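You operate a simulated robot arm through the tools that you are given. There is no shell and no other tool. Be economical: measure what you need, move in short steps, check, and stop when the job is done.

You run a simulated two-armed robot. Do the job below in one go: nothing can be reset, and whatever is moved stays where it is left.

JOB
Put the bag marked "meal" from the top of the rigging bench on the drip plate under the tank spout and the bag marked "grain" on the shelf under the drying cabinet. Close the drawer with an orange front. Close the oven door. Take the brass dish and put it on the test bench by the mill. Take the drawer card with a yellow top and put it on top of the jar with a red lid. Take the black chain pin on the shelf of the grey side table and put it away on the top of the green bench. Open the blue bin lid, put the lot card with an orange top in the inside of the blue-lidded husk bin, then shut the lid. Take the lid off the jar with a black lid and lay it down on the clear part of the long steel bench. Fetch the red round tin and set it on the top of the side table. Shut the blue bench drawer. Take the orange flat nozzle on the plate under the spout and put it away on the top of the green bench. Any order will do. Set down upright: drawer card with a yellow top, lot card with an orange top, orange flat nozzle.

The check looks at the end state, three seconds after you hand in, the way a careful person would. Anything else that was tipped, shoved, dropped, spilled or broken makes it a failure. A push-on lid holds only when it is set on centred and level and pressed home; a screw cap is set on level and turned clockwise until tight.

ROBOT AND FRAMES
Two 7-joint arms with two-finger parallel grippers on one trunk, on a base that drives. Base frame: it is fixed to the floor where the robot stands at the start and does not move with it; the origin is under the middle of the robot, x ahead of it, y to its left, z up. Readings come in mm, degrees, newtons and seconds.
The left shoulder is at the start at [70, 177, 1114], the right one opposite. Places, roughly: black chain pin (3x3x6 cm) [3500, 7000, 400]; blue bench drawer [3500, 11700, 700]; blue bin lid [1300, 7500, 800]; brass dish [3750, 3500, 250]; drawer card with a yellow top [3500, 8750, 1000]; drawer with an orange front [400, -900, 700]; drip plate under the tank spout (24x24 cm) [3860, -3060, 560]; inside of the blue-lidded husk bin (26x35 cm) [1260, 7500, 500]; jar with a black lid [250, 8250, 750]; jar with a red lid [3500, 8500, 1000]; lot card with an orange top [1250, 5750, 750]; orange flat nozzle (5x4x6 cm) [3800, 13100, 600]; oven door [3600, 3200, 1000]; red round tin [1500, 11000, 500]; shelf under the drying cabinet [3900, 3500, 300]; small brown bag, small green bag, small white bag [500, -250, 1000]; test bench by the mill [3900, 5900, 900]; top of the green bench [3700, 8600, 900]; top of the side table [1400, 12700, 900]. Payload 3.43 kg a hand.
The tool frame of a hand sits at the grasp point between the pads (the TCP): z along the fingers, y along the line on which they close. The tips reach 30 mm beyond it. The gripper opens to 94 mm. The fingers are 28 mm wide and 10 mm thick; the gripper's body (50 by 96 mm) begins 55 mm behind the TCP.
Orientation is told as [roll, pitch, yaw] about the base's x, y, z axes, in that order, counted from this pose: with the fingers straight down and closing along the base's y, the tool's x points along the base's -x, its y along +y and its z along -z.

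CONTROLS
- The arms move only by the tool move_arm. It takes "left_rows", "right_rows" or both (then of equal length, played together; a hand with none holds still); each is a list of rows, each a list of 3 entries, a list of its own where there are three numbers: the shift along the tool's x, y, z in mm, then the turn, a rotation vector about the tool's x, y, z in degrees, then the closure, from 0 (fully open) to 1 (shut). In form: [[[x, y, z], [wx, wy, wz], fingers], ...]. A call has 1 to 10 rows; each row shifts and turns the commanded pose from where the row before left it, along the tool's axes as they then stand. A row lasts 0.2 s, in which the tool goes at most 50 mm and 8.6 degrees; a call with a longer step from one row to the next is refused whole, and so is a gripper value outside its range. A pose out of reach is approached as far as the arm can. The call stops where the force on the tool passes 40 N (or 10 N more than at its start, if that is more) or the arm is blocked; 0.2 s more then pass. Each finger travels about 153 mm/s and halts on what it meets, pressing with about 36 N; the grip force reading is that of the motor and also rises with nothing between the fingers. The clock runs only during rows and for 0.2 s after the last one: add rows that do not move to give the fingers time. It gives the time, the measured TCP pose, the force on the tool (base axes), the opening and the grip force at its end, in the units of the frame above (readings bear some noise), with the torque about the TCP (base axes, N m) and any sound that the robot's microphone picked up.
- Cameras (640 x 400 px; columns grow to the right, rows downward): "scene" is now at [114.6, -47.3, 1415.5]; the picture's right is [-0.57, -0.82, -0.00], its down [-0.59, 0.41, -0.70] and it looks along [0.58, -0.40, -0.71] (base axes); focal length 240 px, centre (320, 200). "left" rides on the left gripper at [76, -14, -103] in its tool frame; the picture's right is [0.18, 0.98, 0.00], its down [-0.75, 0.14, -0.64] and it looks along [-0.63, 0.12, 0.77] (tool axes); focal length 243 px, centre (320, 200). "right" rides on the right gripper at [76, 14, -102] in its tool frame; the picture's right is [-0.18, 0.98, 0.00], its down [-0.75, -0.14, -0.64] and it looks along [-0.63, -0.12, 0.77] (tool axes); focal length 243 px, centre (320, 200). There is no depth. A picture from a camera that has moved, and an enlarged one, comes with that camera's place and axes in the base frame and with its lens.
- camera(camera): a new picture of that camera. It takes no simulated time.
- raise_lower(by): slides the trunk up (or, below 0, down) by that many mm; the arms and the scene camera ride with it, the base frame stays. It gives what a move gives, with no picture.
- roll_base(legs): drives the robot by 1 to 6 legs, each [ahead, turn to the left] in mm and degrees, along the robot's own axes; the way and the turn of a leg run together, so that a leg with both is an arc; at most 1500 mm and 180 degrees a leg. The arms and the cameras ride along, it lands a little off, and it stops where it bumps. It gives what a move gives.
- turn_head(pan, tilt): turns the head with the scene camera to pan (to the left, within 86 degrees either way) and tilt (down, from -29 to 69), counted from straight ahead of the robot. It gives what a move gives.
- close_up(camera, box): a new picture of the part [left, top, right, bottom] of that camera's present view, enlarged. It takes no simulated time.
- job_done(): hands the job in; it is judged then, once.

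Go step by step. Nothing tells you exact positions but the pictures and the camera data: compare them with the known pose of the tool, close in by small moves and look again before you grip or let go. The budget is 546 turns and 338 pictures, counting those below and the enlarged ones. Unless the task says otherwise, let go and move clear before handing in, and close with one line.

The tools are called by a JSON object that holds its "fn" and its "kwargs". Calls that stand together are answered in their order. move_arm: Moves the arms, as the interface text tells. Its arguments: {"type":"object","properties":{"left_rows":{"type":"array"},"right_rows":{"type":"array"}},"required":[]} The other tools are called the same way: raise_lower (by) slides the trunk up or down; roll_base (legs) drives the base; turn_head (pan, tilt) turns the head that bears the scene camera; camera (camera) takes a picture; close_up (camera, box) takes an enlarged picture of a part of a camera's view; job_done () hands the job in.

At the start:

```text
t: 0.0
left_eef_pos: [480.2, -91.0, 1202.7]
left_tcp_rot: [0.0, 0.0, 0.1]
left_force: [-0.9, 0.0, -0.6]
left_ft_torque: [-0.02, -0.04, 0.01]
left_gripper_width: 94.3
left_grasp_force: 0.1
right_eef_pos: [358.7, -463.6, 1196.8]
right_tcp_rot: [0.0, 0.0, 0.0]
right_force: [0.0, -0.3, 1.0]
right_ft_torque: [0.01, 0.03, -0.01]
right_gripper_width: 94.0
right_grasp_force: 0.1
trunk travel left (down, up): [-694.0, 146.0]
robot x, y, heading: [0.4, 0.1, 0.0]
head pan, tilt: [-34.7, 45.5]
```

scene: 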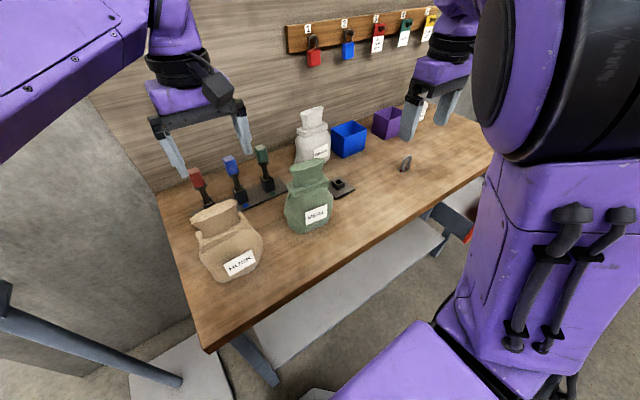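
right: 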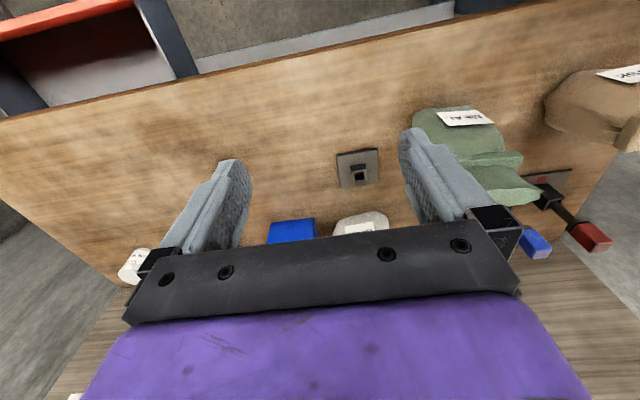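
left: 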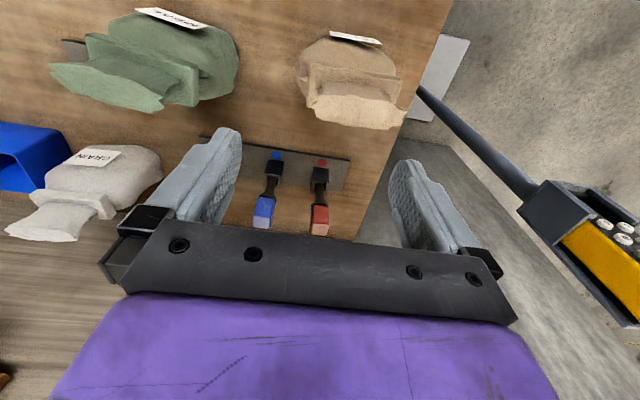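

I see the rigging bench with three bags: green, white and brown. First I check the labels and look around.

{"fn": "close_up", "kwargs": {"camera": "scene", "box": [180, 90, 360, 290]}}

{"fn": "close_up", "kwargs": {"camera": "left", "box": [0, 0, 420, 260]}}

```text
2.00 times, centred on (270, 190) of scene
camera zoom: at [114.6, -47.3, 1415.5], right [-0.57, -0.82, 0.0], down [-0.59, 0.41, -0.7], along [0.58, -0.4, -0.71], focal length 480 px, centre (420, 220)
```

zoom: 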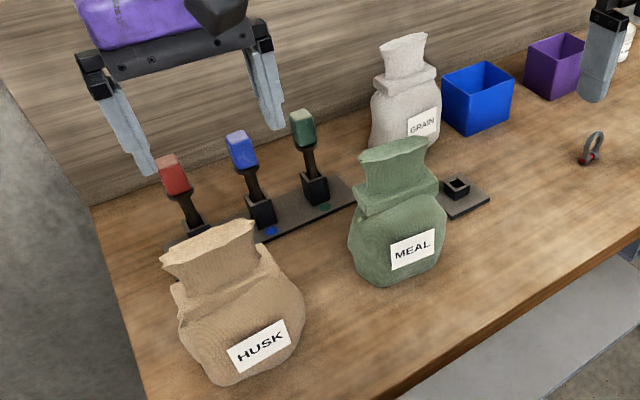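

```text
1.52 times, centred on (210, 130) of left
camera zoom: at [404.0, -105.7, 1305.8], right [-0.18, 0.98, 0.0], down [0.75, 0.14, 0.64], along [0.63, 0.12, -0.77], focal length 370 px, centre (488, 307)
```

zoom: 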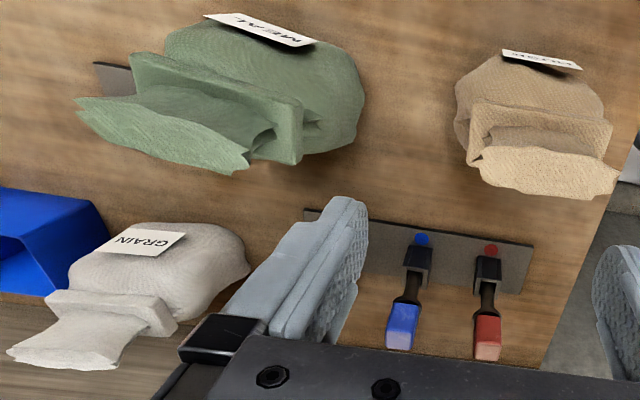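

The meal bag is the green one and the grain bag the white one. I look towards the orange drawer at the right and around the room.

{"fn": "turn_head", "kwargs": {"pan": -75, "tilt": 40}}

{"fn": "camera", "kwargs": {"camera": "scene"}}

{"fn": "turn_head", "kwargs": {"pan": 60, "tilt": 20}}

{"fn": "camera", "kwargs": {"camera": "scene"}}

{"fn": "turn_head", "kwargs": {"pan": -20, "tilt": 45}}

{"fn": "camera", "kwargs": {"camera": "scene"}}

```text
t: 1.1
left_eef_pos: [479.7, -91.0, 1203.0]
left_tcp_rot: [0.0, 0.0, 0.0]
left_force: [0.7, -0.3, -0.1]
left_ft_torque: [0.01, 0.01, 0.01]
left_gripper_width: 94.0
left_grasp_force: 0.1
right_eef_pos: [359.3, -465.3, 1197.3]
right_tcp_rot: [0.0, 0.0, 0.0]
right_force: [-0.4, 0.4, -0.2]
right_ft_torque: [-0.01, -0.01, -0.02]
right_gripper_width: 93.9
right_grasp_force: 0.1
trunk travel left (down, up): [-694.0, 146.0]
robot x, y, heading: [-5.0, 4.6, 0.2]
head pan, tilt: [-75.0, 40.0]
```

```text
332 pictures are left
camera scene: at [70.2, -83.3, 1423.4], right [-0.97, -0.26, 0.0], down [-0.17, 0.62, -0.77], along [0.2, -0.74, -0.64], focal length 240 px, centre (320, 200)
```

scene: 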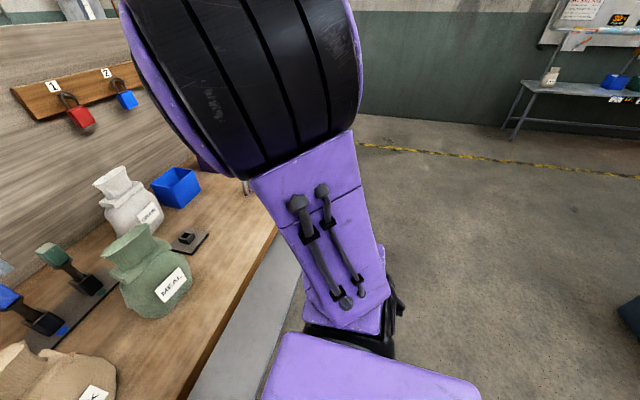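

```text
t: 3.2
left_eef_pos: [479.2, -91.8, 1202.8]
left_tcp_rot: [0.0, 0.0, 0.2]
left_force: [0.1, 0.8, -0.3]
left_ft_torque: [-0.04, -0.03, 0.0]
left_gripper_width: 93.7
left_grasp_force: 0.0
right_eef_pos: [359.1, -464.6, 1196.8]
right_tcp_rot: [0.0, -0.1, 0.0]
right_force: [-0.5, 0.1, 0.4]
right_ft_torque: [-0.02, -0.01, -0.01]
right_gripper_width: 94.1
right_grasp_force: 0.1
trunk travel left (down, up): [-694.0, 146.0]
robot x, y, heading: [-2.2, 0.8, 0.0]
head pan, tilt: [60.0, 20.0]
```

```text
331 pictures are left
camera scene: at [94.7, 79.4, 1454.9], right [0.87, -0.5, 0.0], down [-0.17, -0.3, -0.94], along [0.47, 0.81, -0.34], focal length 240 px, centre (320, 200)
```

scene: 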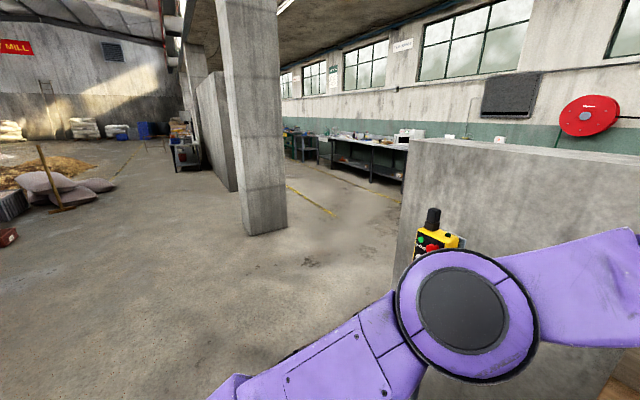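

```text
t: 4.8
left_eef_pos: [479.7, -90.8, 1203.1]
left_tcp_rot: [0.0, 0.0, -0.1]
left_force: [-0.1, -0.1, -0.7]
left_ft_torque: [0.0, -0.01, 0.02]
left_gripper_width: 94.1
left_grasp_force: 0.0
right_eef_pos: [358.2, -464.4, 1197.9]
right_tcp_rot: [-0.1, 0.0, 0.0]
right_force: [0.7, 0.2, 0.5]
right_ft_torque: [0.03, 0.0, 0.03]
right_gripper_width: 94.0
right_grasp_force: 0.2
trunk travel left (down, up): [-694.0, 146.0]
robot x, y, heading: [-3.0, -1.5, 0.0]
head pan, tilt: [-20.0, 45.0]
```

```text
330 pictures are left
camera scene: at [124.5, -29.0, 1416.2], right [-0.34, -0.94, 0.0], down [-0.66, 0.24, -0.71], along [0.66, -0.24, -0.71], focal length 240 px, centre (320, 200)
```

scene: 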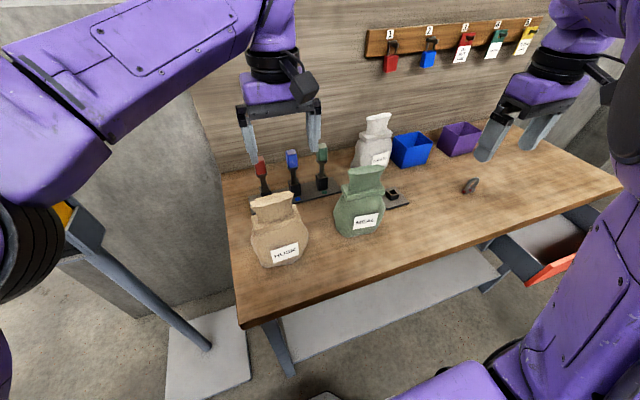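

The orange drawer is open towards me at about [230, -840, 720]. I back off, shift right and face it before taking any bag.

{"fn": "roll_base", "kwargs": {"legs": [[-300, 0], [0, -90], [620, 0], [0, 90]]}}

{"fn": "turn_head", "kwargs": {"pan": -25, "tilt": 35}}

{"fn": "camera", "kwargs": {"camera": "scene"}}

{"fn": "turn_head", "kwargs": {"pan": -70, "tilt": 15}}

{"fn": "camera", "kwargs": {"camera": "scene"}}

```text
t: 17.6
left_eef_pos: [184.4, -710.9, 1202.0]
left_tcp_rot: [0.0, 0.0, 1.6]
left_force: [0.3, 0.4, -1.0]
left_ft_torque: [-0.01, -0.01, -0.02]
left_gripper_width: 94.1
left_grasp_force: 0.1
right_eef_pos: [72.9, -1088.0, 1197.0]
right_tcp_rot: [-0.1, 0.0, 1.6]
right_force: [0.3, -0.5, -0.5]
right_ft_torque: [-0.01, -0.02, 0.0]
right_gripper_width: 94.1
right_grasp_force: 0.0
trunk travel left (down, up): [-694.0, 146.0]
robot x, y, heading: [-294.9, -630.5, 1.8]
head pan, tilt: [-20.0, 45.0]
```

```text
t: 18.4
left_eef_pos: [185.0, -711.2, 1201.7]
left_tcp_rot: [0.0, 0.1, 1.7]
left_force: [0.4, 0.9, -0.2]
left_ft_torque: [-0.01, 0.02, 0.0]
left_gripper_width: 94.0
left_grasp_force: 0.0
right_eef_pos: [73.3, -1087.4, 1196.3]
right_tcp_rot: [-0.1, 0.0, 1.7]
right_force: [0.5, -0.2, -0.5]
right_ft_torque: [0.01, 0.0, -0.01]
right_gripper_width: 94.2
right_grasp_force: 0.1
trunk travel left (down, up): [-694.0, 146.0]
robot x, y, heading: [-303.8, -634.5, 1.7]
head pan, tilt: [-25.0, 35.0]
```

```text
329 pictures are left
camera scene: at [-169.4, -667.6, 1431.0], right [-0.4, -0.92, 0.0], down [-0.53, 0.23, -0.82], along [0.75, -0.32, -0.57], focal length 240 px, centre (320, 200)
```

scene: 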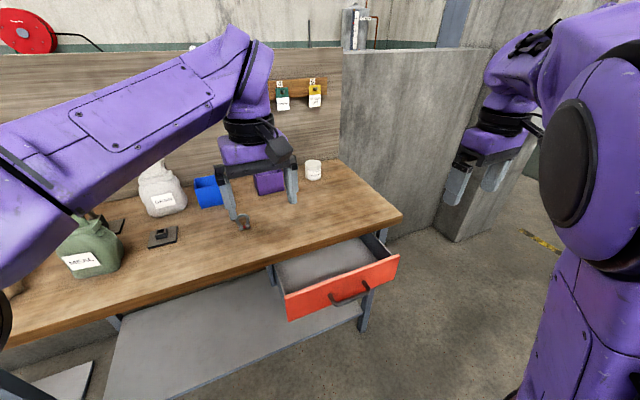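

```text
t: 19.5
left_eef_pos: [184.4, -710.9, 1201.8]
left_tcp_rot: [0.0, 0.1, 1.7]
left_force: [0.6, 0.0, -0.3]
left_ft_torque: [0.0, 0.01, 0.02]
left_gripper_width: 93.8
left_grasp_force: 0.1
right_eef_pos: [74.1, -1087.7, 1197.4]
right_tcp_rot: [-0.1, -0.1, 1.7]
right_force: [-0.1, -0.4, 0.0]
right_ft_torque: [0.0, 0.01, 0.01]
right_gripper_width: 93.8
right_grasp_force: 0.1
trunk travel left (down, up): [-694.0, 146.0]
robot x, y, heading: [-298.1, -635.3, 1.7]
head pan, tilt: [-70.0, 15.0]
```

```text
328 pictures are left
camera scene: at [-215.7, -719.6, 1463.0], right [-0.93, -0.37, 0.0], down [-0.1, 0.24, -0.97], along [0.36, -0.9, -0.26], focal length 240 px, centre (320, 200)
```

scene: 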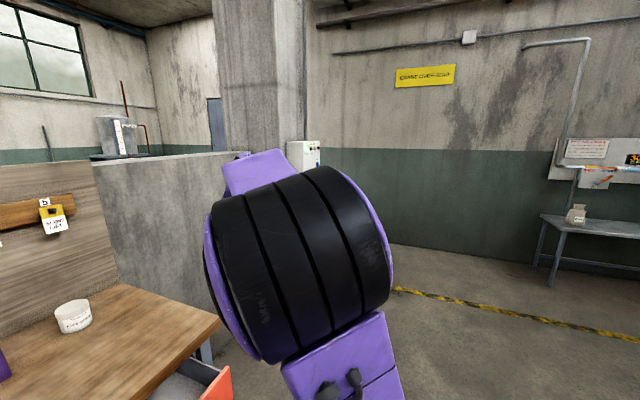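

Next a better-centred look at the drawer front to fix its height and distance.

{"fn": "turn_head", "kwargs": {"pan": -30, "tilt": 55}}

{"fn": "camera", "kwargs": {"camera": "scene"}}

{"fn": "camera", "kwargs": {"camera": "right"}}

{"fn": "camera", "kwargs": {"camera": "left"}}

```text
t: 20.6
left_eef_pos: [184.9, -711.0, 1202.1]
left_tcp_rot: [0.1, 0.1, 1.8]
left_force: [0.2, 0.1, -0.1]
left_ft_torque: [0.02, -0.02, -0.03]
left_gripper_width: 94.1
left_grasp_force: 0.1
right_eef_pos: [74.8, -1086.2, 1196.4]
right_tcp_rot: [0.0, 0.0, 1.7]
right_force: [0.0, -0.5, -0.5]
right_ft_torque: [0.01, 0.01, -0.03]
right_gripper_width: 93.9
right_grasp_force: 0.1
trunk travel left (down, up): [-694.0, 146.0]
robot x, y, heading: [-295.2, -632.6, 1.7]
head pan, tilt: [-30.0, 55.0]
```

```text
327 pictures are left
camera scene: at [-186.8, -667.3, 1402.8], right [-0.48, -0.88, 0.0], down [-0.72, 0.39, -0.57], along [0.51, -0.27, -0.82], focal length 240 px, centre (320, 200)
```

scene: 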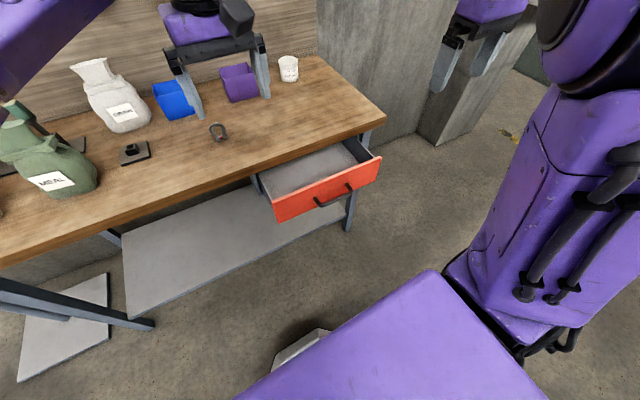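

```text
326 pictures are left
camera right: at [-3.2, -1076.7, 1299.7], right [0.16, 0.99, 0.0], down [0.76, -0.12, 0.64], along [0.63, -0.1, -0.77], focal length 243 px, centre (320, 200)
```

right: 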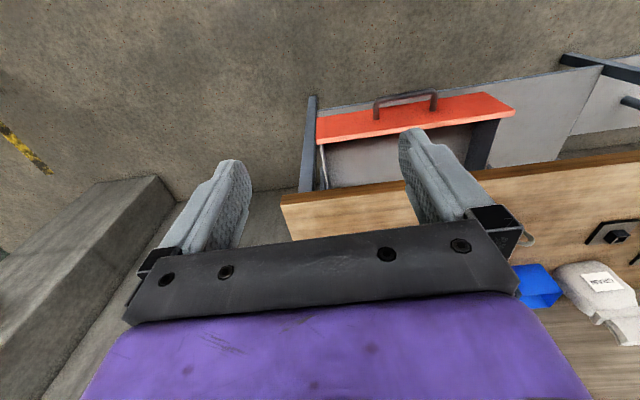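

```text
325 pictures are left
camera left: at [108.6, -727.2, 1305.7], right [-0.21, 0.98, 0.0], down [0.75, 0.16, 0.64], along [0.63, 0.14, -0.77], focal length 243 px, centre (320, 200)
```

left: 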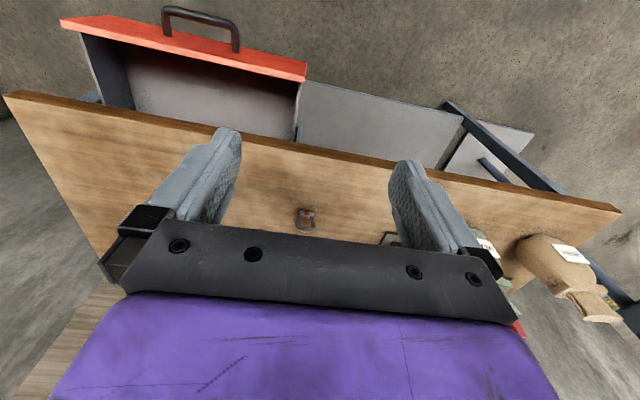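

The drawer front's top edge is at about x 215, y -730 to -1150, z 825. I back up a little, lower the trunk and bring the shut right hand in front of the handle.

{"fn": "roll_base", "kwargs": {"legs": [[-150, -1.5]]}}

{"fn": "raise_lower", "kwargs": {"by": -400}}

{"fn": "move_arm", "kwargs": {"right_rows": [[[0, 40, 0], [0, 0, 0], 1], [[0, 40, 0], [0, 0, 0], 1], [[0, 40, 0], [0, 0, 0], 1], [[0, 40, 0], [0, 0, 0], 1], [[0, 0, 0], [0, 0, 0], 1]]}}

{"fn": "camera", "kwargs": {"camera": "scene"}}

{"fn": "camera", "kwargs": {"camera": "right"}}

```text
t: 21.9
left_eef_pos: [33.0, -723.8, 1201.2]
left_tcp_rot: [0.0, 0.0, 0.4]
left_force: [0.9, 0.2, 0.5]
left_ft_torque: [0.0, 0.04, -0.03]
left_gripper_width: 94.0
left_grasp_force: 0.0
right_eef_pos: [-84.4, -1097.2, 1197.3]
right_tcp_rot: [0.0, 0.1, 0.5]
right_force: [0.1, -1.0, 0.1]
right_ft_torque: [0.02, 0.02, -0.03]
right_gripper_width: 94.1
right_grasp_force: 0.1
trunk travel left (down, up): [-694.0, 146.0]
robot x, y, heading: [-449.7, -636.9, 0.5]
head pan, tilt: [-30.0, 55.0]
```

```text
t: 25.8
left_eef_pos: [31.9, -723.6, 802.3]
left_tcp_rot: [0.0, 0.2, 0.4]
left_force: [0.6, 0.1, 0.3]
left_ft_torque: [-0.02, -0.02, -0.01]
left_gripper_width: 93.9
left_grasp_force: 0.1
right_eef_pos: [-86.8, -1098.2, 797.0]
right_tcp_rot: [-0.1, 0.0, 0.4]
right_force: [-0.1, -0.6, -0.6]
right_ft_torque: [-0.01, 0.02, 0.01]
right_gripper_width: 93.9
right_grasp_force: 0.1
trunk travel left (down, up): [-294.0, 546.0]
robot x, y, heading: [-453.2, -637.4, 0.4]
head pan, tilt: [-30.0, 55.0]
```

```text
t: 26.9
left_eef_pos: [32.0, -723.5, 802.8]
left_tcp_rot: [0.0, 0.0, 0.3]
left_force: [1.2, 0.1, -0.3]
left_ft_torque: [0.0, 0.03, 0.0]
left_gripper_width: 93.8
left_grasp_force: 0.1
right_eef_pos: [-37.0, -984.8, 797.6]
right_tcp_rot: [0.9, 0.1, 0.1]
right_force: [-0.3, -0.3, 0.7]
right_ft_torque: [0.02, -0.01, -0.03]
right_gripper_width: 0.0
right_grasp_force: 33.1
right hand out of reach, approached as far as the arm can: row 2, 3, 4
trunk travel left (down, up): [-294.0, 546.0]
robot x, y, heading: [-443.5, -637.1, 0.0]
head pan, tilt: [-30.0, 55.0]
```

```text
324 pictures are left
camera scene: at [-337.9, -672.2, 1002.8], right [-0.49, -0.87, 0.0], down [-0.71, 0.41, -0.57], along [0.5, -0.28, -0.82], focal length 240 px, centre (320, 200)
```

scene: 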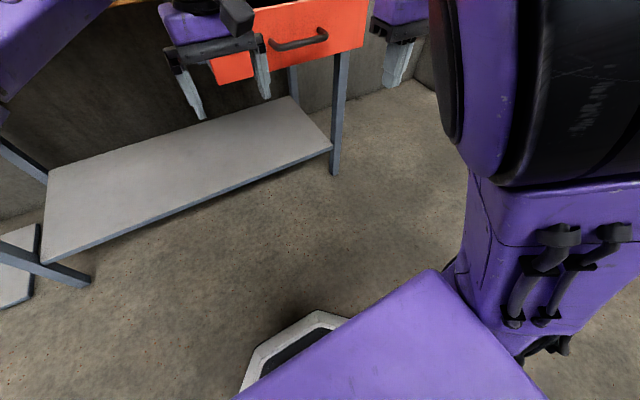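

```text
323 pictures are left
camera right: at [-113.4, -974.5, 900.7], right [0.18, 0.98, 0.01], down [0.75, -0.15, 0.64], along [0.63, -0.1, -0.77], focal length 243 px, centre (320, 200)
```

right: 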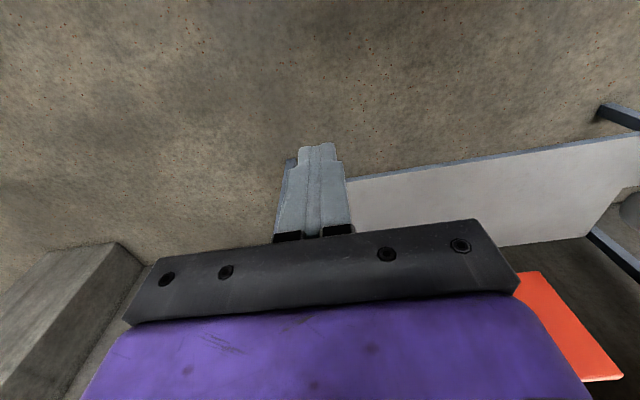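

The handle is at about [185, -920, 776] and the right hand is nearly in line with it. I lift the left hand out of the way and push forward in steps.

{"fn": "move_arm", "kwargs": {"left_rows": [[[0, 40, -20], [0, 0, 0], 0], [[0, 40, -20], [0, 0, 0], 0], [[0, 40, -20], [0, 0, 0], 0]]}}

{"fn": "roll_base", "kwargs": {"legs": [[140, 0]]}}

{"fn": "camera", "kwargs": {"camera": "scene"}}

```text
t: 27.8
left_eef_pos: [33.1, -681.9, 822.2]
left_tcp_rot: [-0.3, -0.1, 0.8]
left_force: [0.4, -0.5, 0.2]
left_ft_torque: [-0.01, 0.01, -0.01]
left_gripper_width: 94.1
left_grasp_force: 0.1
left hand out of reach, approached as far as the arm can: row 2, 3
right_eef_pos: [-36.2, -985.7, 797.0]
right_tcp_rot: [0.9, 0.0, 0.2]
right_force: [-0.7, 0.4, -0.4]
right_ft_torque: [0.0, -0.02, -0.01]
right_gripper_width: 0.1
right_grasp_force: 33.2
trunk travel left (down, up): [-294.0, 546.0]
robot x, y, heading: [-450.9, -636.4, 0.3]
head pan, tilt: [-30.0, 55.0]
```

```text
t: 29.1
left_eef_pos: [177.1, -680.5, 822.5]
left_tcp_rot: [-0.3, -0.2, 0.9]
left_force: [-0.9, 0.1, 0.3]
left_ft_torque: [0.01, 0.0, 0.0]
left_gripper_width: 94.0
left_grasp_force: 0.1
right_eef_pos: [106.0, -984.0, 796.9]
right_tcp_rot: [0.9, 0.1, 0.4]
right_force: [-1.2, 0.0, -0.8]
right_ft_torque: [-0.04, 0.01, 0.01]
right_gripper_width: 0.0
right_grasp_force: 33.9
trunk travel left (down, up): [-294.0, 546.0]
robot x, y, heading: [-308.0, -636.6, 0.8]
head pan, tilt: [-30.0, 55.0]
```

```text
322 pictures are left
camera scene: at [-195.1, -670.8, 1002.6], right [-0.49, -0.87, 0.0], down [-0.71, 0.4, -0.57], along [0.5, -0.28, -0.82], focal length 240 px, centre (320, 200)
```

scene: 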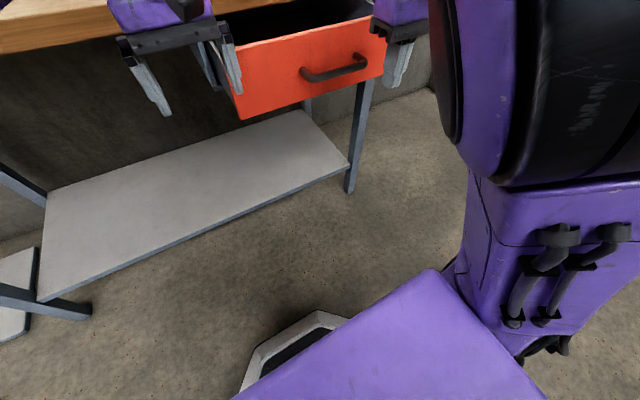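

The right hand is aligned with the right half of the drawer front. I push it forward with the arm.

{"fn": "move_arm", "kwargs": {"right_rows": [[[-25, 0, 0], [0, 0, 0], 1], [[-25, 0, 0], [0, 0, 0], 1], [[-25, 0, 0], [0, 0, 0], 1], [[-25, 0, 0], [0, 0, 0], 1], [[-25, 0, 0], [0, 0, 0], 1], [[-25, 0, 0], [0, 0, 0], 1]]}}

{"fn": "camera", "kwargs": {"camera": "scene"}}

```text
t: 30.5
left_eef_pos: [175.1, -680.3, 822.9]
left_tcp_rot: [-0.4, -0.2, 0.9]
left_force: [-0.2, 0.3, -0.3]
left_ft_torque: [0.01, 0.02, -0.04]
left_gripper_width: 94.1
left_grasp_force: 0.0
right_eef_pos: [256.0, -983.1, 797.1]
right_tcp_rot: [0.9, 0.2, 0.5]
right_force: [0.7, -0.2, 0.2]
right_ft_torque: [0.02, 0.0, 0.04]
right_gripper_width: 0.0
right_grasp_force: 32.9
trunk travel left (down, up): [-294.0, 546.0]
robot x, y, heading: [-307.0, -636.9, 0.8]
head pan, tilt: [-30.0, 55.0]
```

```text
321 pictures are left
camera scene: at [-194.9, -670.9, 1002.6], right [-0.49, -0.87, 0.0], down [-0.71, 0.4, -0.57], along [0.5, -0.28, -0.82], focal length 240 px, centre (320, 200)
```

scene: 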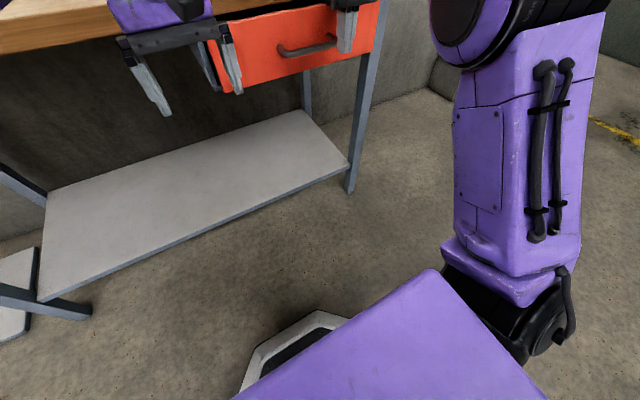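

The drawer is moving in; I keep pushing until it seats.

{"fn": "move_arm", "kwargs": {"right_rows": [[[-15, 0, 0], [0, 0, 0], 1], [[-15, 0, 0], [0, 0, 0], 1], [[-15, 0, 0], [0, 0, 0], 1], [[-15, 0, 0], [0, 0, 0], 1], [[-15, 0, 0], [0, 0, 0], 1], [[-15, 0, 0], [0, 0, 0], 1], [[-15, 0, 0], [0, 0, 0], 1]]}}

{"fn": "turn_head", "kwargs": {"pan": -30, "tilt": 30}}

{"fn": "camera", "kwargs": {"camera": "scene"}}

```text
t: 31.3
left_eef_pos: [174.2, -680.0, 823.2]
left_tcp_rot: [-0.2, -0.1, 0.8]
left_force: [-0.5, -0.2, 0.6]
left_ft_torque: [0.01, 0.0, -0.01]
left_gripper_width: 94.1
left_grasp_force: 0.0
right_eef_pos: [293.7, -983.9, 795.7]
right_tcp_rot: [0.6, 0.6, 0.6]
right_force: [-6.7, -1.0, 1.9]
right_ft_torque: [-0.03, 0.12, 0.01]
right_gripper_width: 0.0
right_grasp_force: 32.3
trunk travel left (down, up): [-294.0, 546.0]
robot x, y, heading: [-311.4, -636.8, 0.6]
head pan, tilt: [-30.0, 55.0]
stopped in row 3 (right hand): the force on the tool passed its limit (the readings are from after the stop); the commanded pose is now the measured one
```

```text
t: 32.2
left_eef_pos: [174.5, -680.9, 821.9]
left_tcp_rot: [-0.2, -0.2, 0.7]
left_force: [-0.5, -1.1, 0.2]
left_ft_torque: [0.0, 0.03, 0.0]
left_gripper_width: 94.2
left_grasp_force: 0.0
right_eef_pos: [292.9, -985.1, 796.0]
right_tcp_rot: [0.7, 0.5, 0.6]
right_force: [-6.7, -3.1, 3.6]
right_ft_torque: [-0.12, 0.08, -0.03]
right_gripper_width: 0.2
right_grasp_force: 32.7
trunk travel left (down, up): [-294.0, 546.0]
robot x, y, heading: [-306.2, -632.1, 0.6]
head pan, tilt: [-30.0, 30.0]
```

```text
320 pictures are left
camera scene: at [-181.4, -680.3, 1038.9], right [-0.49, -0.87, 0.0], down [-0.43, 0.25, -0.87], along [0.75, -0.43, -0.5], focal length 240 px, centre (320, 200)
```

scene: 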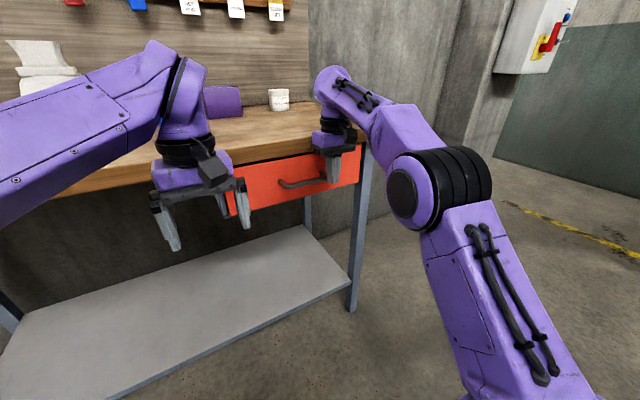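

I check whether the drawer is really flush or the gripper body met the bench edge.

{"fn": "close_up", "kwargs": {"camera": "scene", "box": [220, 80, 400, 220]}}

{"fn": "camera", "kwargs": {"camera": "left"}}

```text
2.86 times, centred on (310, 150) of scene
camera zoom: at [-181.4, -680.3, 1038.9], right [-0.49, -0.87, 0.0], down [-0.43, 0.25, -0.87], along [0.75, -0.43, -0.5], focal length 686 px, centre (349, 343)
```

zoom: 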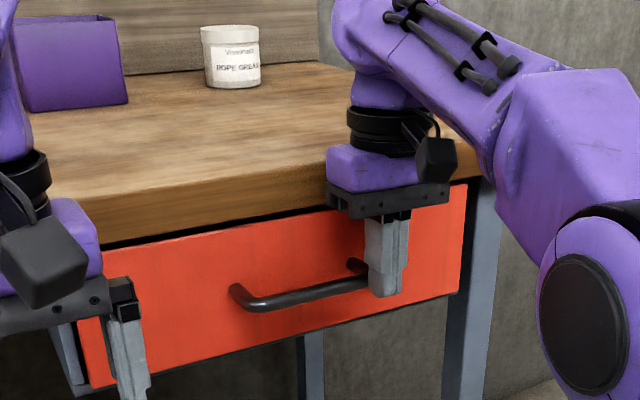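

```text
318 pictures are left
camera left: at [97.4, -696.1, 925.8], right [-0.2, 0.98, 0.0], down [0.75, 0.15, 0.64], along [0.63, 0.12, -0.77], focal length 243 px, centre (320, 200)
```

left: 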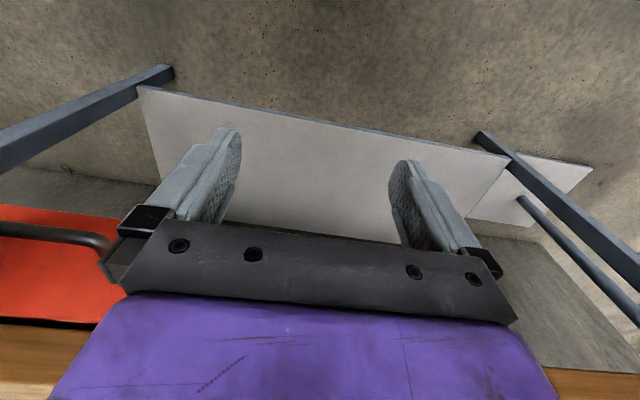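

The gripper body may have met the bench edge. I back off and tilt the hand so that the finger tips lead, then push again on the drawer face.

{"fn": "move_arm", "kwargs": {"right_rows": [[[30, 0, 0], [0, 0, 0], 1], [[20, -20, 10], [0, 0, 0], 1], [[0, -15, 10], [0, -8.5, 0], 1], [[0, 0, 0], [0, -8.5, 0], 1], [[0, 0, 0], [0, -8.5, 0], 1], [[0, 0, 0], [0, -8.5, 0], 1], [[0, 0, 0], [0, 0, 0], 1]]}}

{"fn": "move_arm", "kwargs": {"right_rows": [[[-12.4, 0, 8.4], [0, 0, 0], 1], [[-12.4, 0, 8.4], [0, 0, 0], 1], [[-12.4, 0, 8.4], [0, 0, 0], 1], [[-12.4, 0, 8.4], [0, 0, 0], 1], [[-12.4, 0, 8.4], [0, 0, 0], 1], [[-12.4, 0, 8.4], [0, 0, 0], 1], [[-12.4, 0, 8.4], [0, 0, 0], 1]]}}

{"fn": "close_up", "kwargs": {"camera": "scene", "box": [220, 80, 400, 220]}}

```text
t: 33.8
left_eef_pos: [174.5, -680.2, 822.4]
left_tcp_rot: [-0.1, 0.0, 0.8]
left_force: [0.0, 0.2, 0.1]
left_ft_torque: [-0.02, 0.01, 0.0]
left_gripper_width: 94.1
left_grasp_force: 0.0
right_eef_pos: [244.2, -1020.6, 775.0]
right_tcp_rot: [0.8, -33.3, 0.0]
right_force: [-0.1, 0.6, 0.0]
right_ft_torque: [0.02, 0.0, 0.02]
right_gripper_width: 0.0
right_grasp_force: 33.4
trunk travel left (down, up): [-294.0, 546.0]
robot x, y, heading: [-307.1, -635.1, 0.5]
head pan, tilt: [-30.0, 30.0]
```

```text
t: 35.2
left_eef_pos: [171.6, -680.6, 824.2]
left_tcp_rot: [-0.3, -0.3, 0.5]
left_force: [-0.8, -0.1, -0.8]
left_ft_torque: [-0.01, 0.0, 0.01]
left_gripper_width: 93.9
left_grasp_force: 0.1
right_eef_pos: [325.3, -1020.1, 773.7]
right_tcp_rot: [0.6, -32.3, 0.3]
right_force: [-18.6, 3.3, 5.3]
right_ft_torque: [0.21, 0.18, 0.06]
right_gripper_width: 0.1
right_grasp_force: 33.3
trunk travel left (down, up): [-294.0, 546.0]
robot x, y, heading: [-306.7, -634.5, 0.2]
head pan, tilt: [-30.0, 30.0]
stopped in row 7 (right hand): the force on the tool passed its limit (the readings are from after the stop); the commanded pose is now the measured one
```

```text
2.86 times, centred on (310, 150) of scene
camera zoom: at [-184.2, -679.3, 1039.5], right [-0.5, -0.87, 0.0], down [-0.43, 0.25, -0.87], along [0.75, -0.43, -0.5], focal length 686 px, centre (349, 343)
```

zoom: 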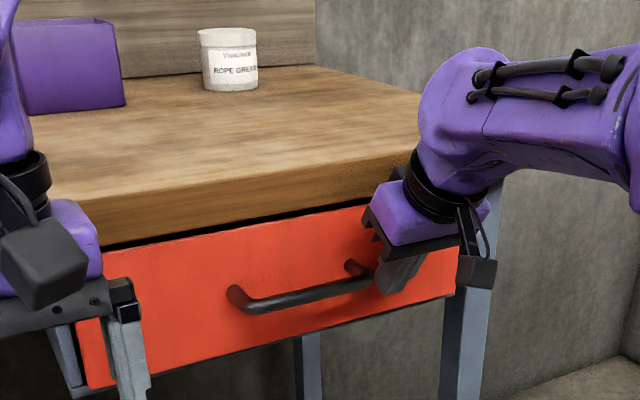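

Two independent pushes stopped at the same drawer position with the face flush under the bench edge, so it is shut. I retreat, level the hand and raise the trunk to go for the bags.

{"fn": "move_arm", "kwargs": {"right_rows": [[[33, 0, -22], [0, 0, 0], 0], [[33, 0, -22], [0, 0, 0], 0], [[33, 0, -22], [0, 8.5, 0], 0], [[0, 0, 0], [0, 8.5, 0], 0], [[0, 0, 0], [0, 8.5, 0], 0], [[0, 0, 0], [0, 7, 0], 0], [[0, 0, 0], [0, 0, 0], 0]]}}

{"fn": "roll_base", "kwargs": {"legs": [[-200, 0], [0, 90], [480, 0], [0, -90]]}}

{"fn": "raise_lower", "kwargs": {"by": 546}}

{"fn": "turn_head", "kwargs": {"pan": -10, "tilt": 35}}

{"fn": "camera", "kwargs": {"camera": "scene"}}

```text
t: 36.8
left_eef_pos: [173.7, -680.7, 821.7]
left_tcp_rot: [-0.2, -0.2, 0.7]
left_force: [0.0, 0.3, -0.5]
left_ft_torque: [0.02, 0.01, -0.01]
left_gripper_width: 94.0
left_grasp_force: 0.1
right_eef_pos: [208.0, -1021.8, 774.5]
right_tcp_rot: [0.7, 0.2, 0.6]
right_force: [-0.5, 0.3, 0.6]
right_ft_torque: [0.01, -0.03, -0.04]
right_gripper_width: 94.2
right_grasp_force: 0.1
trunk travel left (down, up): [-294.0, 546.0]
robot x, y, heading: [-307.6, -634.7, 0.3]
head pan, tilt: [-30.0, 30.0]
```

```text
t: 48.5
left_eef_pos: [-22.9, -225.8, 822.0]
left_tcp_rot: [-0.2, -0.1, -1.4]
left_force: [0.6, -0.4, 0.3]
left_ft_torque: [0.0, 0.01, 0.0]
left_gripper_width: 94.0
left_grasp_force: 0.0
right_eef_pos: [0.2, -565.7, 773.9]
right_tcp_rot: [0.7, 0.2, -1.5]
right_force: [0.1, 0.3, 0.1]
right_ft_torque: [0.0, -0.01, 0.03]
right_gripper_width: 93.8
right_grasp_force: 0.1
trunk travel left (down, up): [-294.0, 546.0]
robot x, y, heading: [-502.4, -158.3, -1.7]
head pan, tilt: [-30.0, 30.0]
```

```text
refused: 546 is not a number from -400 to 400
```

```text
t: 49.3
left_eef_pos: [-22.3, -224.2, 822.5]
left_tcp_rot: [-0.3, 0.0, -1.3]
left_force: [1.0, 0.1, -0.7]
left_ft_torque: [0.0, -0.03, 0.0]
left_gripper_width: 93.9
left_grasp_force: 0.0
right_eef_pos: [1.2, -565.3, 773.9]
right_tcp_rot: [0.7, 0.0, -1.5]
right_force: [0.4, -0.5, -0.4]
right_ft_torque: [0.0, -0.01, -0.01]
right_gripper_width: 93.9
right_grasp_force: 0.1
trunk travel left (down, up): [-294.0, 546.0]
robot x, y, heading: [-504.6, -158.9, -1.7]
head pan, tilt: [-10.0, 35.0]
```

```text
316 pictures are left
camera scene: at [-367.4, -181.2, 1031.0], right [-0.21, -0.98, 0.0], down [-0.56, 0.12, -0.82], along [0.8, -0.17, -0.57], focal length 240 px, centre (320, 200)
```

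scene: 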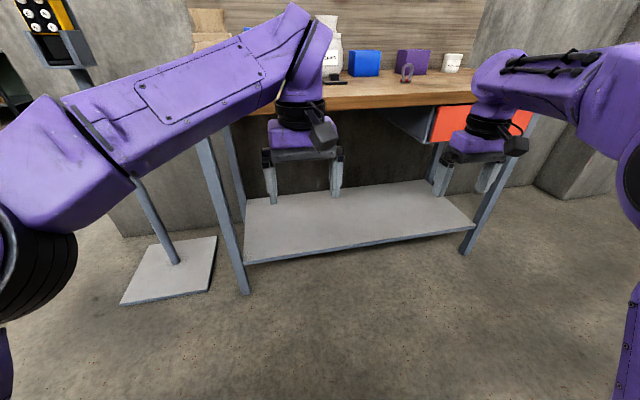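

The drawer is flush and both hands are clear. I raise the trunk, drive up to the bench and look down at the bags.

{"fn": "raise_lower", "kwargs": {"by": 400}}

{"fn": "raise_lower", "kwargs": {"by": 140}}

{"fn": "roll_base", "kwargs": {"legs": [[500, 1.7]]}}

{"fn": "turn_head", "kwargs": {"pan": -10, "tilt": 45}}

{"fn": "camera", "kwargs": {"camera": "scene"}}

{"fn": "camera", "kwargs": {"camera": "right"}}

{"fn": "camera", "kwargs": {"camera": "left"}}

```text
t: 53.1
left_eef_pos: [-22.4, -225.9, 1222.0]
left_tcp_rot: [-0.3, 0.1, -1.5]
left_force: [-0.1, -0.5, 0.5]
left_ft_torque: [0.01, 0.01, -0.01]
left_gripper_width: 94.0
left_grasp_force: 0.1
right_eef_pos: [0.6, -566.3, 1173.1]
right_tcp_rot: [0.7, 0.1, -1.4]
right_force: [0.5, 0.1, 0.3]
right_ft_torque: [0.0, -0.02, 0.02]
right_gripper_width: 94.0
right_grasp_force: 0.0
trunk travel left (down, up): [-694.0, 146.0]
robot x, y, heading: [-500.2, -161.7, -1.9]
head pan, tilt: [-10.0, 35.0]
```

```text
t: 54.8
left_eef_pos: [-21.9, -225.2, 1361.5]
left_tcp_rot: [-0.4, 0.0, -1.3]
left_force: [-0.7, 0.4, -0.8]
left_ft_torque: [-0.03, 0.02, 0.02]
left_gripper_width: 94.0
left_grasp_force: 0.0
right_eef_pos: [-0.8, -566.1, 1312.8]
right_tcp_rot: [0.8, 0.1, -1.4]
right_force: [-0.3, 0.7, 0.4]
right_ft_torque: [-0.03, 0.01, 0.0]
right_gripper_width: 93.8
right_grasp_force: 0.2
trunk travel left (down, up): [-834.0, 6.0]
robot x, y, heading: [-497.4, -159.6, -1.7]
head pan, tilt: [-10.0, 35.0]
```

```text
t: 57.8
left_eef_pos: [475.5, -220.0, 1362.8]
left_tcp_rot: [-0.3, -0.2, 0.3]
left_force: [0.6, -0.3, -0.4]
left_ft_torque: [-0.01, 0.0, 0.01]
left_gripper_width: 94.1
left_grasp_force: 0.0
right_eef_pos: [508.5, -558.5, 1313.4]
right_tcp_rot: [0.7, 0.0, 0.3]
right_force: [-0.1, -0.3, -0.2]
right_ft_torque: [0.01, -0.01, 0.0]
right_gripper_width: 94.2
right_grasp_force: 0.0
trunk travel left (down, up): [-834.0, 6.0]
robot x, y, heading: [-6.2, -171.7, 0.0]
head pan, tilt: [-10.0, 35.0]
```

```text
t: 58.5
left_eef_pos: [477.2, -218.6, 1362.4]
left_tcp_rot: [-0.4, 0.0, 0.3]
left_force: [-0.2, 0.8, -1.1]
left_ft_torque: [-0.01, 0.0, -0.02]
left_gripper_width: 94.1
left_grasp_force: 0.0
right_eef_pos: [509.2, -559.9, 1313.2]
right_tcp_rot: [0.7, 0.2, 0.3]
right_force: [0.2, 0.6, -0.3]
right_ft_torque: [0.0, -0.03, 0.0]
right_gripper_width: 94.0
right_grasp_force: 0.1
trunk travel left (down, up): [-834.0, 6.0]
robot x, y, heading: [-1.7, -170.8, -0.0]
head pan, tilt: [-10.0, 45.0]
```

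```text
315 pictures are left
camera scene: at [123.9, -184.1, 1556.2], right [-0.18, -0.98, 0.0], down [-0.7, 0.12, -0.71], along [0.7, -0.12, -0.71], focal length 240 px, centre (320, 200)
```

scene: 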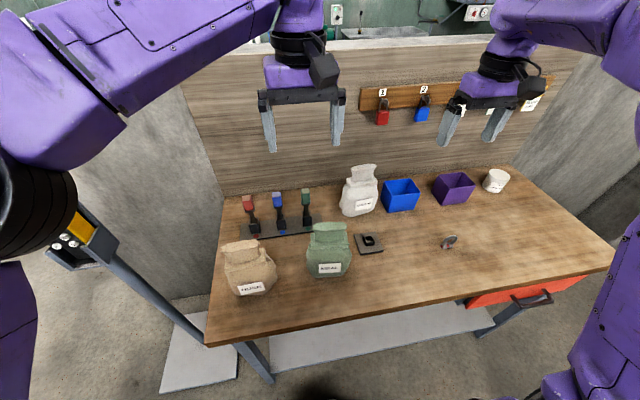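

```text
314 pictures are left
camera right: at [433.2, -547.9, 1416.6], right [0.18, 0.98, 0.01], down [0.76, -0.14, 0.64], along [0.63, -0.11, -0.77], focal length 243 px, centre (320, 200)
```

right: 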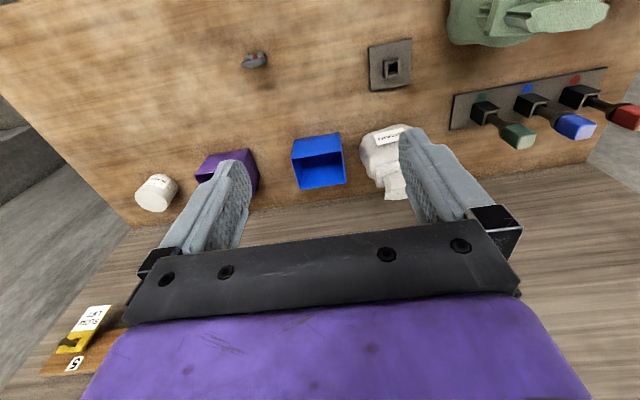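

```text
313 pictures are left
camera left: at [400.5, -233.6, 1465.3], right [-0.19, 0.98, 0.0], down [0.75, 0.15, 0.64], along [0.63, 0.12, -0.77], focal length 243 px, centre (320, 200)
```

left: 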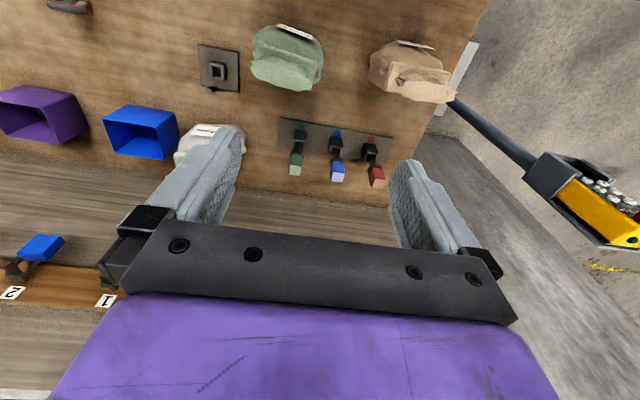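

Green tuft is at about [496, -265, 1075], white tuft at about [730, -446, 1057]. I look closely at both tufts for their orientation.

{"fn": "close_up", "kwargs": {"camera": "left", "box": [170, 10, 330, 110]}}

{"fn": "close_up", "kwargs": {"camera": "right", "box": [340, 100, 440, 220]}}

{"fn": "close_up", "kwargs": {"camera": "scene", "box": [290, 150, 400, 290]}}

```text
4.00 times, centred on (250, 60) of left
camera zoom: at [400.5, -233.6, 1465.3], right [-0.19, 0.98, 0.0], down [0.75, 0.15, 0.64], along [0.63, 0.12, -0.77], focal length 970 px, centre (600, 760)
```

zoom: 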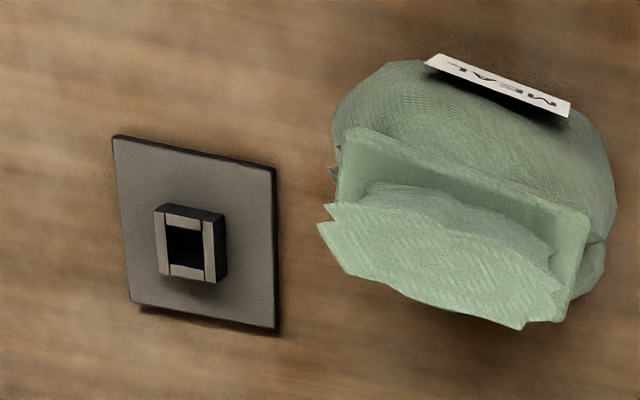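

```text
3.33 times, centred on (390, 160) of right
camera zoom: at [433.2, -547.9, 1416.6], right [0.18, 0.98, 0.01], down [0.76, -0.14, 0.64], along [0.63, -0.11, -0.77], focal length 809 px, centre (87, 333)
```

zoom: 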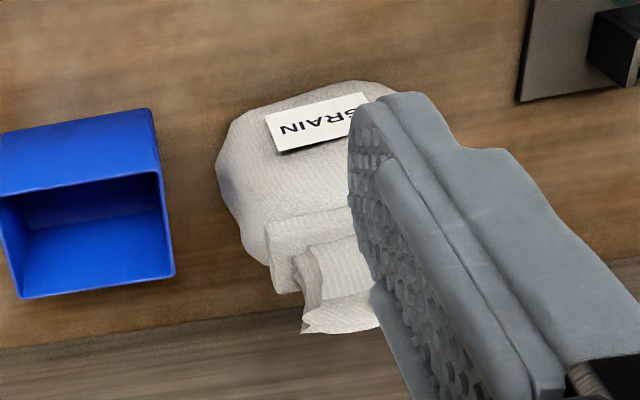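

```text
2.86 times, centred on (345, 220) of scene
camera zoom: at [123.9, -184.1, 1556.2], right [-0.18, -0.98, 0.0], down [-0.7, 0.12, -0.71], along [0.7, -0.12, -0.71], focal length 686 px, centre (249, 143)
```

zoom: 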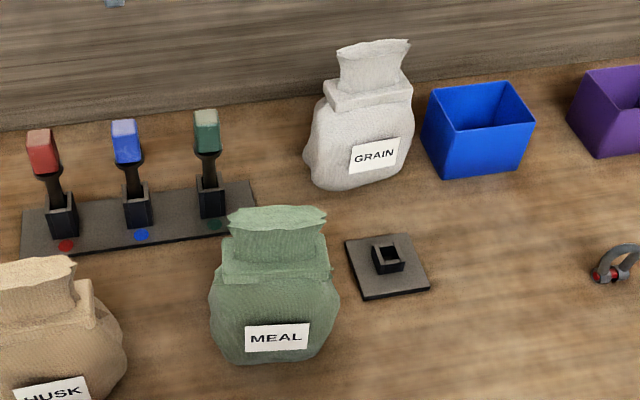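

The green tuft runs nearly along y, so I must close along x. I turn the left hand by 83° about the vertical while high above the bench.

{"fn": "move_arm", "kwargs": {"left_rows": [[[0, 0, 0], [0, 0, -8.3], 0], [[0, 0, 0], [0, 0, -8.3], 0], [[0, 0, 0], [0, 0, -8.3], 0], [[0, 0, 0], [0, 0, -8.3], 0], [[0, 0, 0], [0, 0, -8.3], 0], [[0, 0, 0], [0, 0, -8.3], 0], [[0, 0, 0], [0, 0, -8.3], 0], [[0, 0, 0], [0, 0, -8.3], 0], [[0, 0, 0], [0, 0, -8.3], 0], [[0, 0, 0], [0, 0, -8.3], 0]]}}

{"fn": "camera", "kwargs": {"camera": "left"}}

{"fn": "camera", "kwargs": {"camera": "scene"}}

```text
t: 60.7
left_eef_pos: [475.4, -218.1, 1361.6]
left_tcp_rot: [-0.1, 0.3, 83.4]
left_force: [-0.3, -0.1, -0.1]
left_ft_torque: [-0.03, 0.0, -0.01]
left_gripper_width: 94.0
left_grasp_force: 0.1
right_eef_pos: [509.5, -559.1, 1313.4]
right_tcp_rot: [0.7, 0.2, 0.2]
right_force: [0.2, -0.4, 0.2]
right_ft_torque: [-0.02, -0.01, 0.0]
right_gripper_width: 93.7
right_grasp_force: 0.0
trunk travel left (down, up): [-834.0, 6.0]
robot x, y, heading: [-3.1, -167.3, -0.3]
head pan, tilt: [-10.0, 45.0]
```

```text
309 pictures are left
camera left: at [481.5, -296.4, 1465.5], right [-1.0, -0.07, 0.0], down [-0.05, 0.77, 0.64], along [-0.04, 0.64, -0.77], focal length 243 px, centre (320, 200)
```

left: 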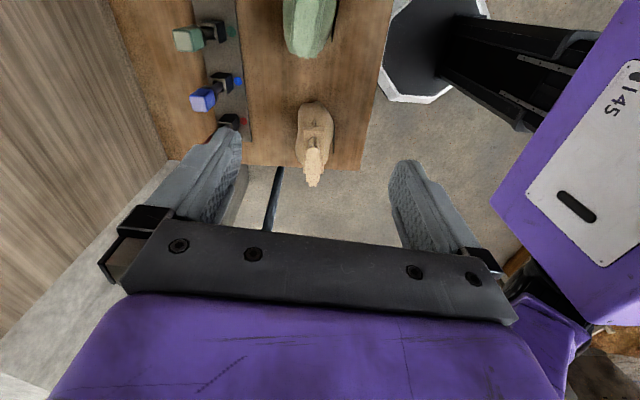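

```text
308 pictures are left
camera scene: at [123.6, -184.1, 1556.2], right [-0.18, -0.98, 0.0], down [-0.7, 0.12, -0.71], along [0.7, -0.12, -0.71], focal length 240 px, centre (320, 200)
```

scene: 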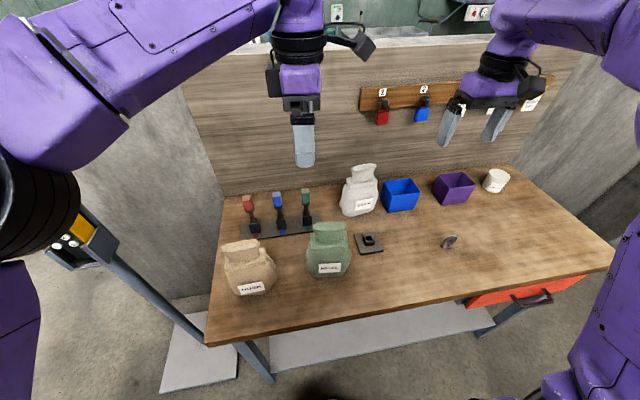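

I centre the left hand over the green tuft and descend part of the way.

{"fn": "move_arm", "kwargs": {"left_rows": [[[24, -16, 30], [0, 0, 0], 0], [[24, -15, 30], [0, 0, 0], 0], [[0, 0, 45], [0, 0, 0], 0], [[0, 0, 45], [0, 0, 0], 0], [[0, 0, 40], [0, 0, 0], 0], [[0, 0, 0], [0, 0, 0], 0]]}}

{"fn": "camera", "kwargs": {"camera": "left"}}

{"fn": "close_up", "kwargs": {"camera": "scene", "box": [250, 130, 410, 290]}}

```text
t: 62.1
left_eef_pos: [502.2, -271.3, 1173.1]
left_tcp_rot: [-0.1, 0.3, 83.2]
left_force: [-0.2, -0.7, 0.2]
left_ft_torque: [0.01, -0.02, 0.02]
left_gripper_width: 93.9
left_grasp_force: 0.0
right_eef_pos: [508.6, -558.7, 1313.0]
right_tcp_rot: [0.7, 0.0, 0.2]
right_force: [-0.3, -0.4, -0.4]
right_ft_torque: [-0.02, -0.01, 0.01]
right_gripper_width: 93.9
right_grasp_force: 0.0
trunk travel left (down, up): [-834.0, 6.0]
robot x, y, heading: [-6.1, -166.8, 0.1]
head pan, tilt: [-10.0, 45.0]
```

```text
307 pictures are left
camera left: at [506.2, -348.7, 1276.0], right [-1.0, -0.07, 0.0], down [-0.05, 0.77, 0.64], along [-0.04, 0.64, -0.77], focal length 243 px, centre (320, 200)
```

left: 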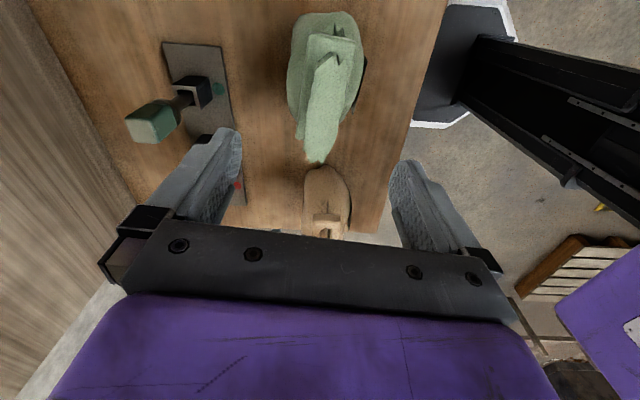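

```text
2.50 times, centred on (330, 210) of scene
camera zoom: at [122.9, -183.6, 1556.3], right [-0.18, -0.98, 0.0], down [-0.7, 0.12, -0.71], along [0.7, -0.12, -0.71], focal length 600 px, centre (295, 175)
```

zoom: 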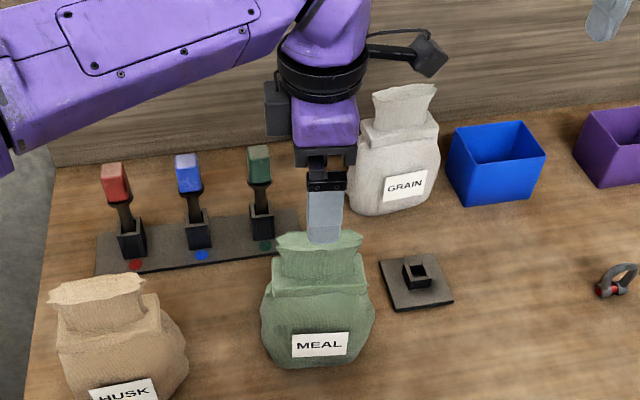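

The hand is centred within a few mm of the tuft. I descend to its neck and grip.

{"fn": "move_arm", "kwargs": {"left_rows": [[[6, 3, 40], [0, 0, 0], 0], [[0, 0, 40], [0, 0, 0], 0], [[0, 0, 25], [0, 0, 0], 0], [[0, 0, 20], [0, 0, 0], 0], [[0, 0, 0], [0, 0, 0], 0]]}}

{"fn": "camera", "kwargs": {"camera": "left"}}

{"fn": "close_up", "kwargs": {"camera": "scene", "box": [250, 130, 410, 290]}}

```text
t: 63.3
left_eef_pos: [498.0, -279.9, 1048.4]
left_tcp_rot: [0.0, 0.4, 83.3]
left_force: [-0.2, 0.9, -0.7]
left_ft_torque: [0.04, 0.04, 0.0]
left_gripper_width: 94.0
left_grasp_force: 0.0
right_eef_pos: [509.0, -558.9, 1314.4]
right_tcp_rot: [0.7, 0.1, 0.3]
right_force: [-0.7, 0.3, 0.3]
right_ft_torque: [0.01, -0.02, 0.01]
right_gripper_width: 94.0
right_grasp_force: 0.1
trunk travel left (down, up): [-834.0, 6.0]
robot x, y, heading: [-5.3, -166.8, -0.1]
head pan, tilt: [-10.0, 45.0]
```

```text
305 pictures are left
camera left: at [503.2, -356.2, 1151.6], right [-1.0, -0.07, 0.0], down [-0.05, 0.77, 0.64], along [-0.04, 0.64, -0.77], focal length 243 px, centre (320, 200)
```

left: 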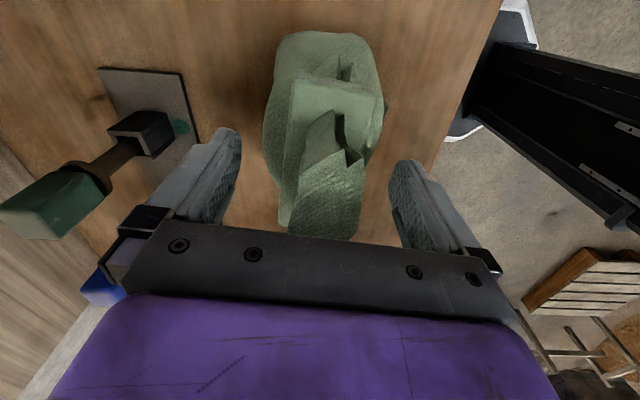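

```text
2.50 times, centred on (330, 210) of scene
camera zoom: at [123.6, -184.2, 1556.2], right [-0.18, -0.98, 0.0], down [-0.7, 0.12, -0.71], along [0.7, -0.12, -0.71], focal length 600 px, centre (295, 175)
```

zoom: 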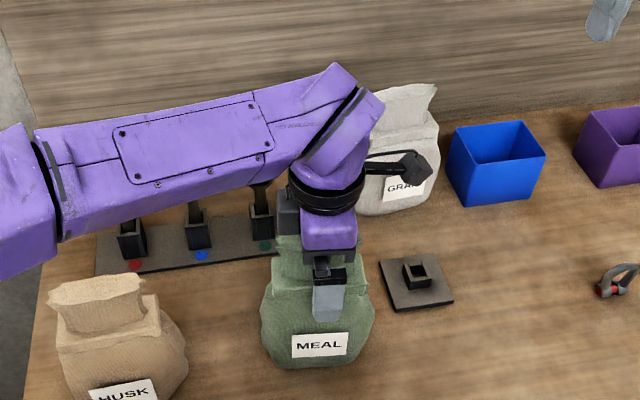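

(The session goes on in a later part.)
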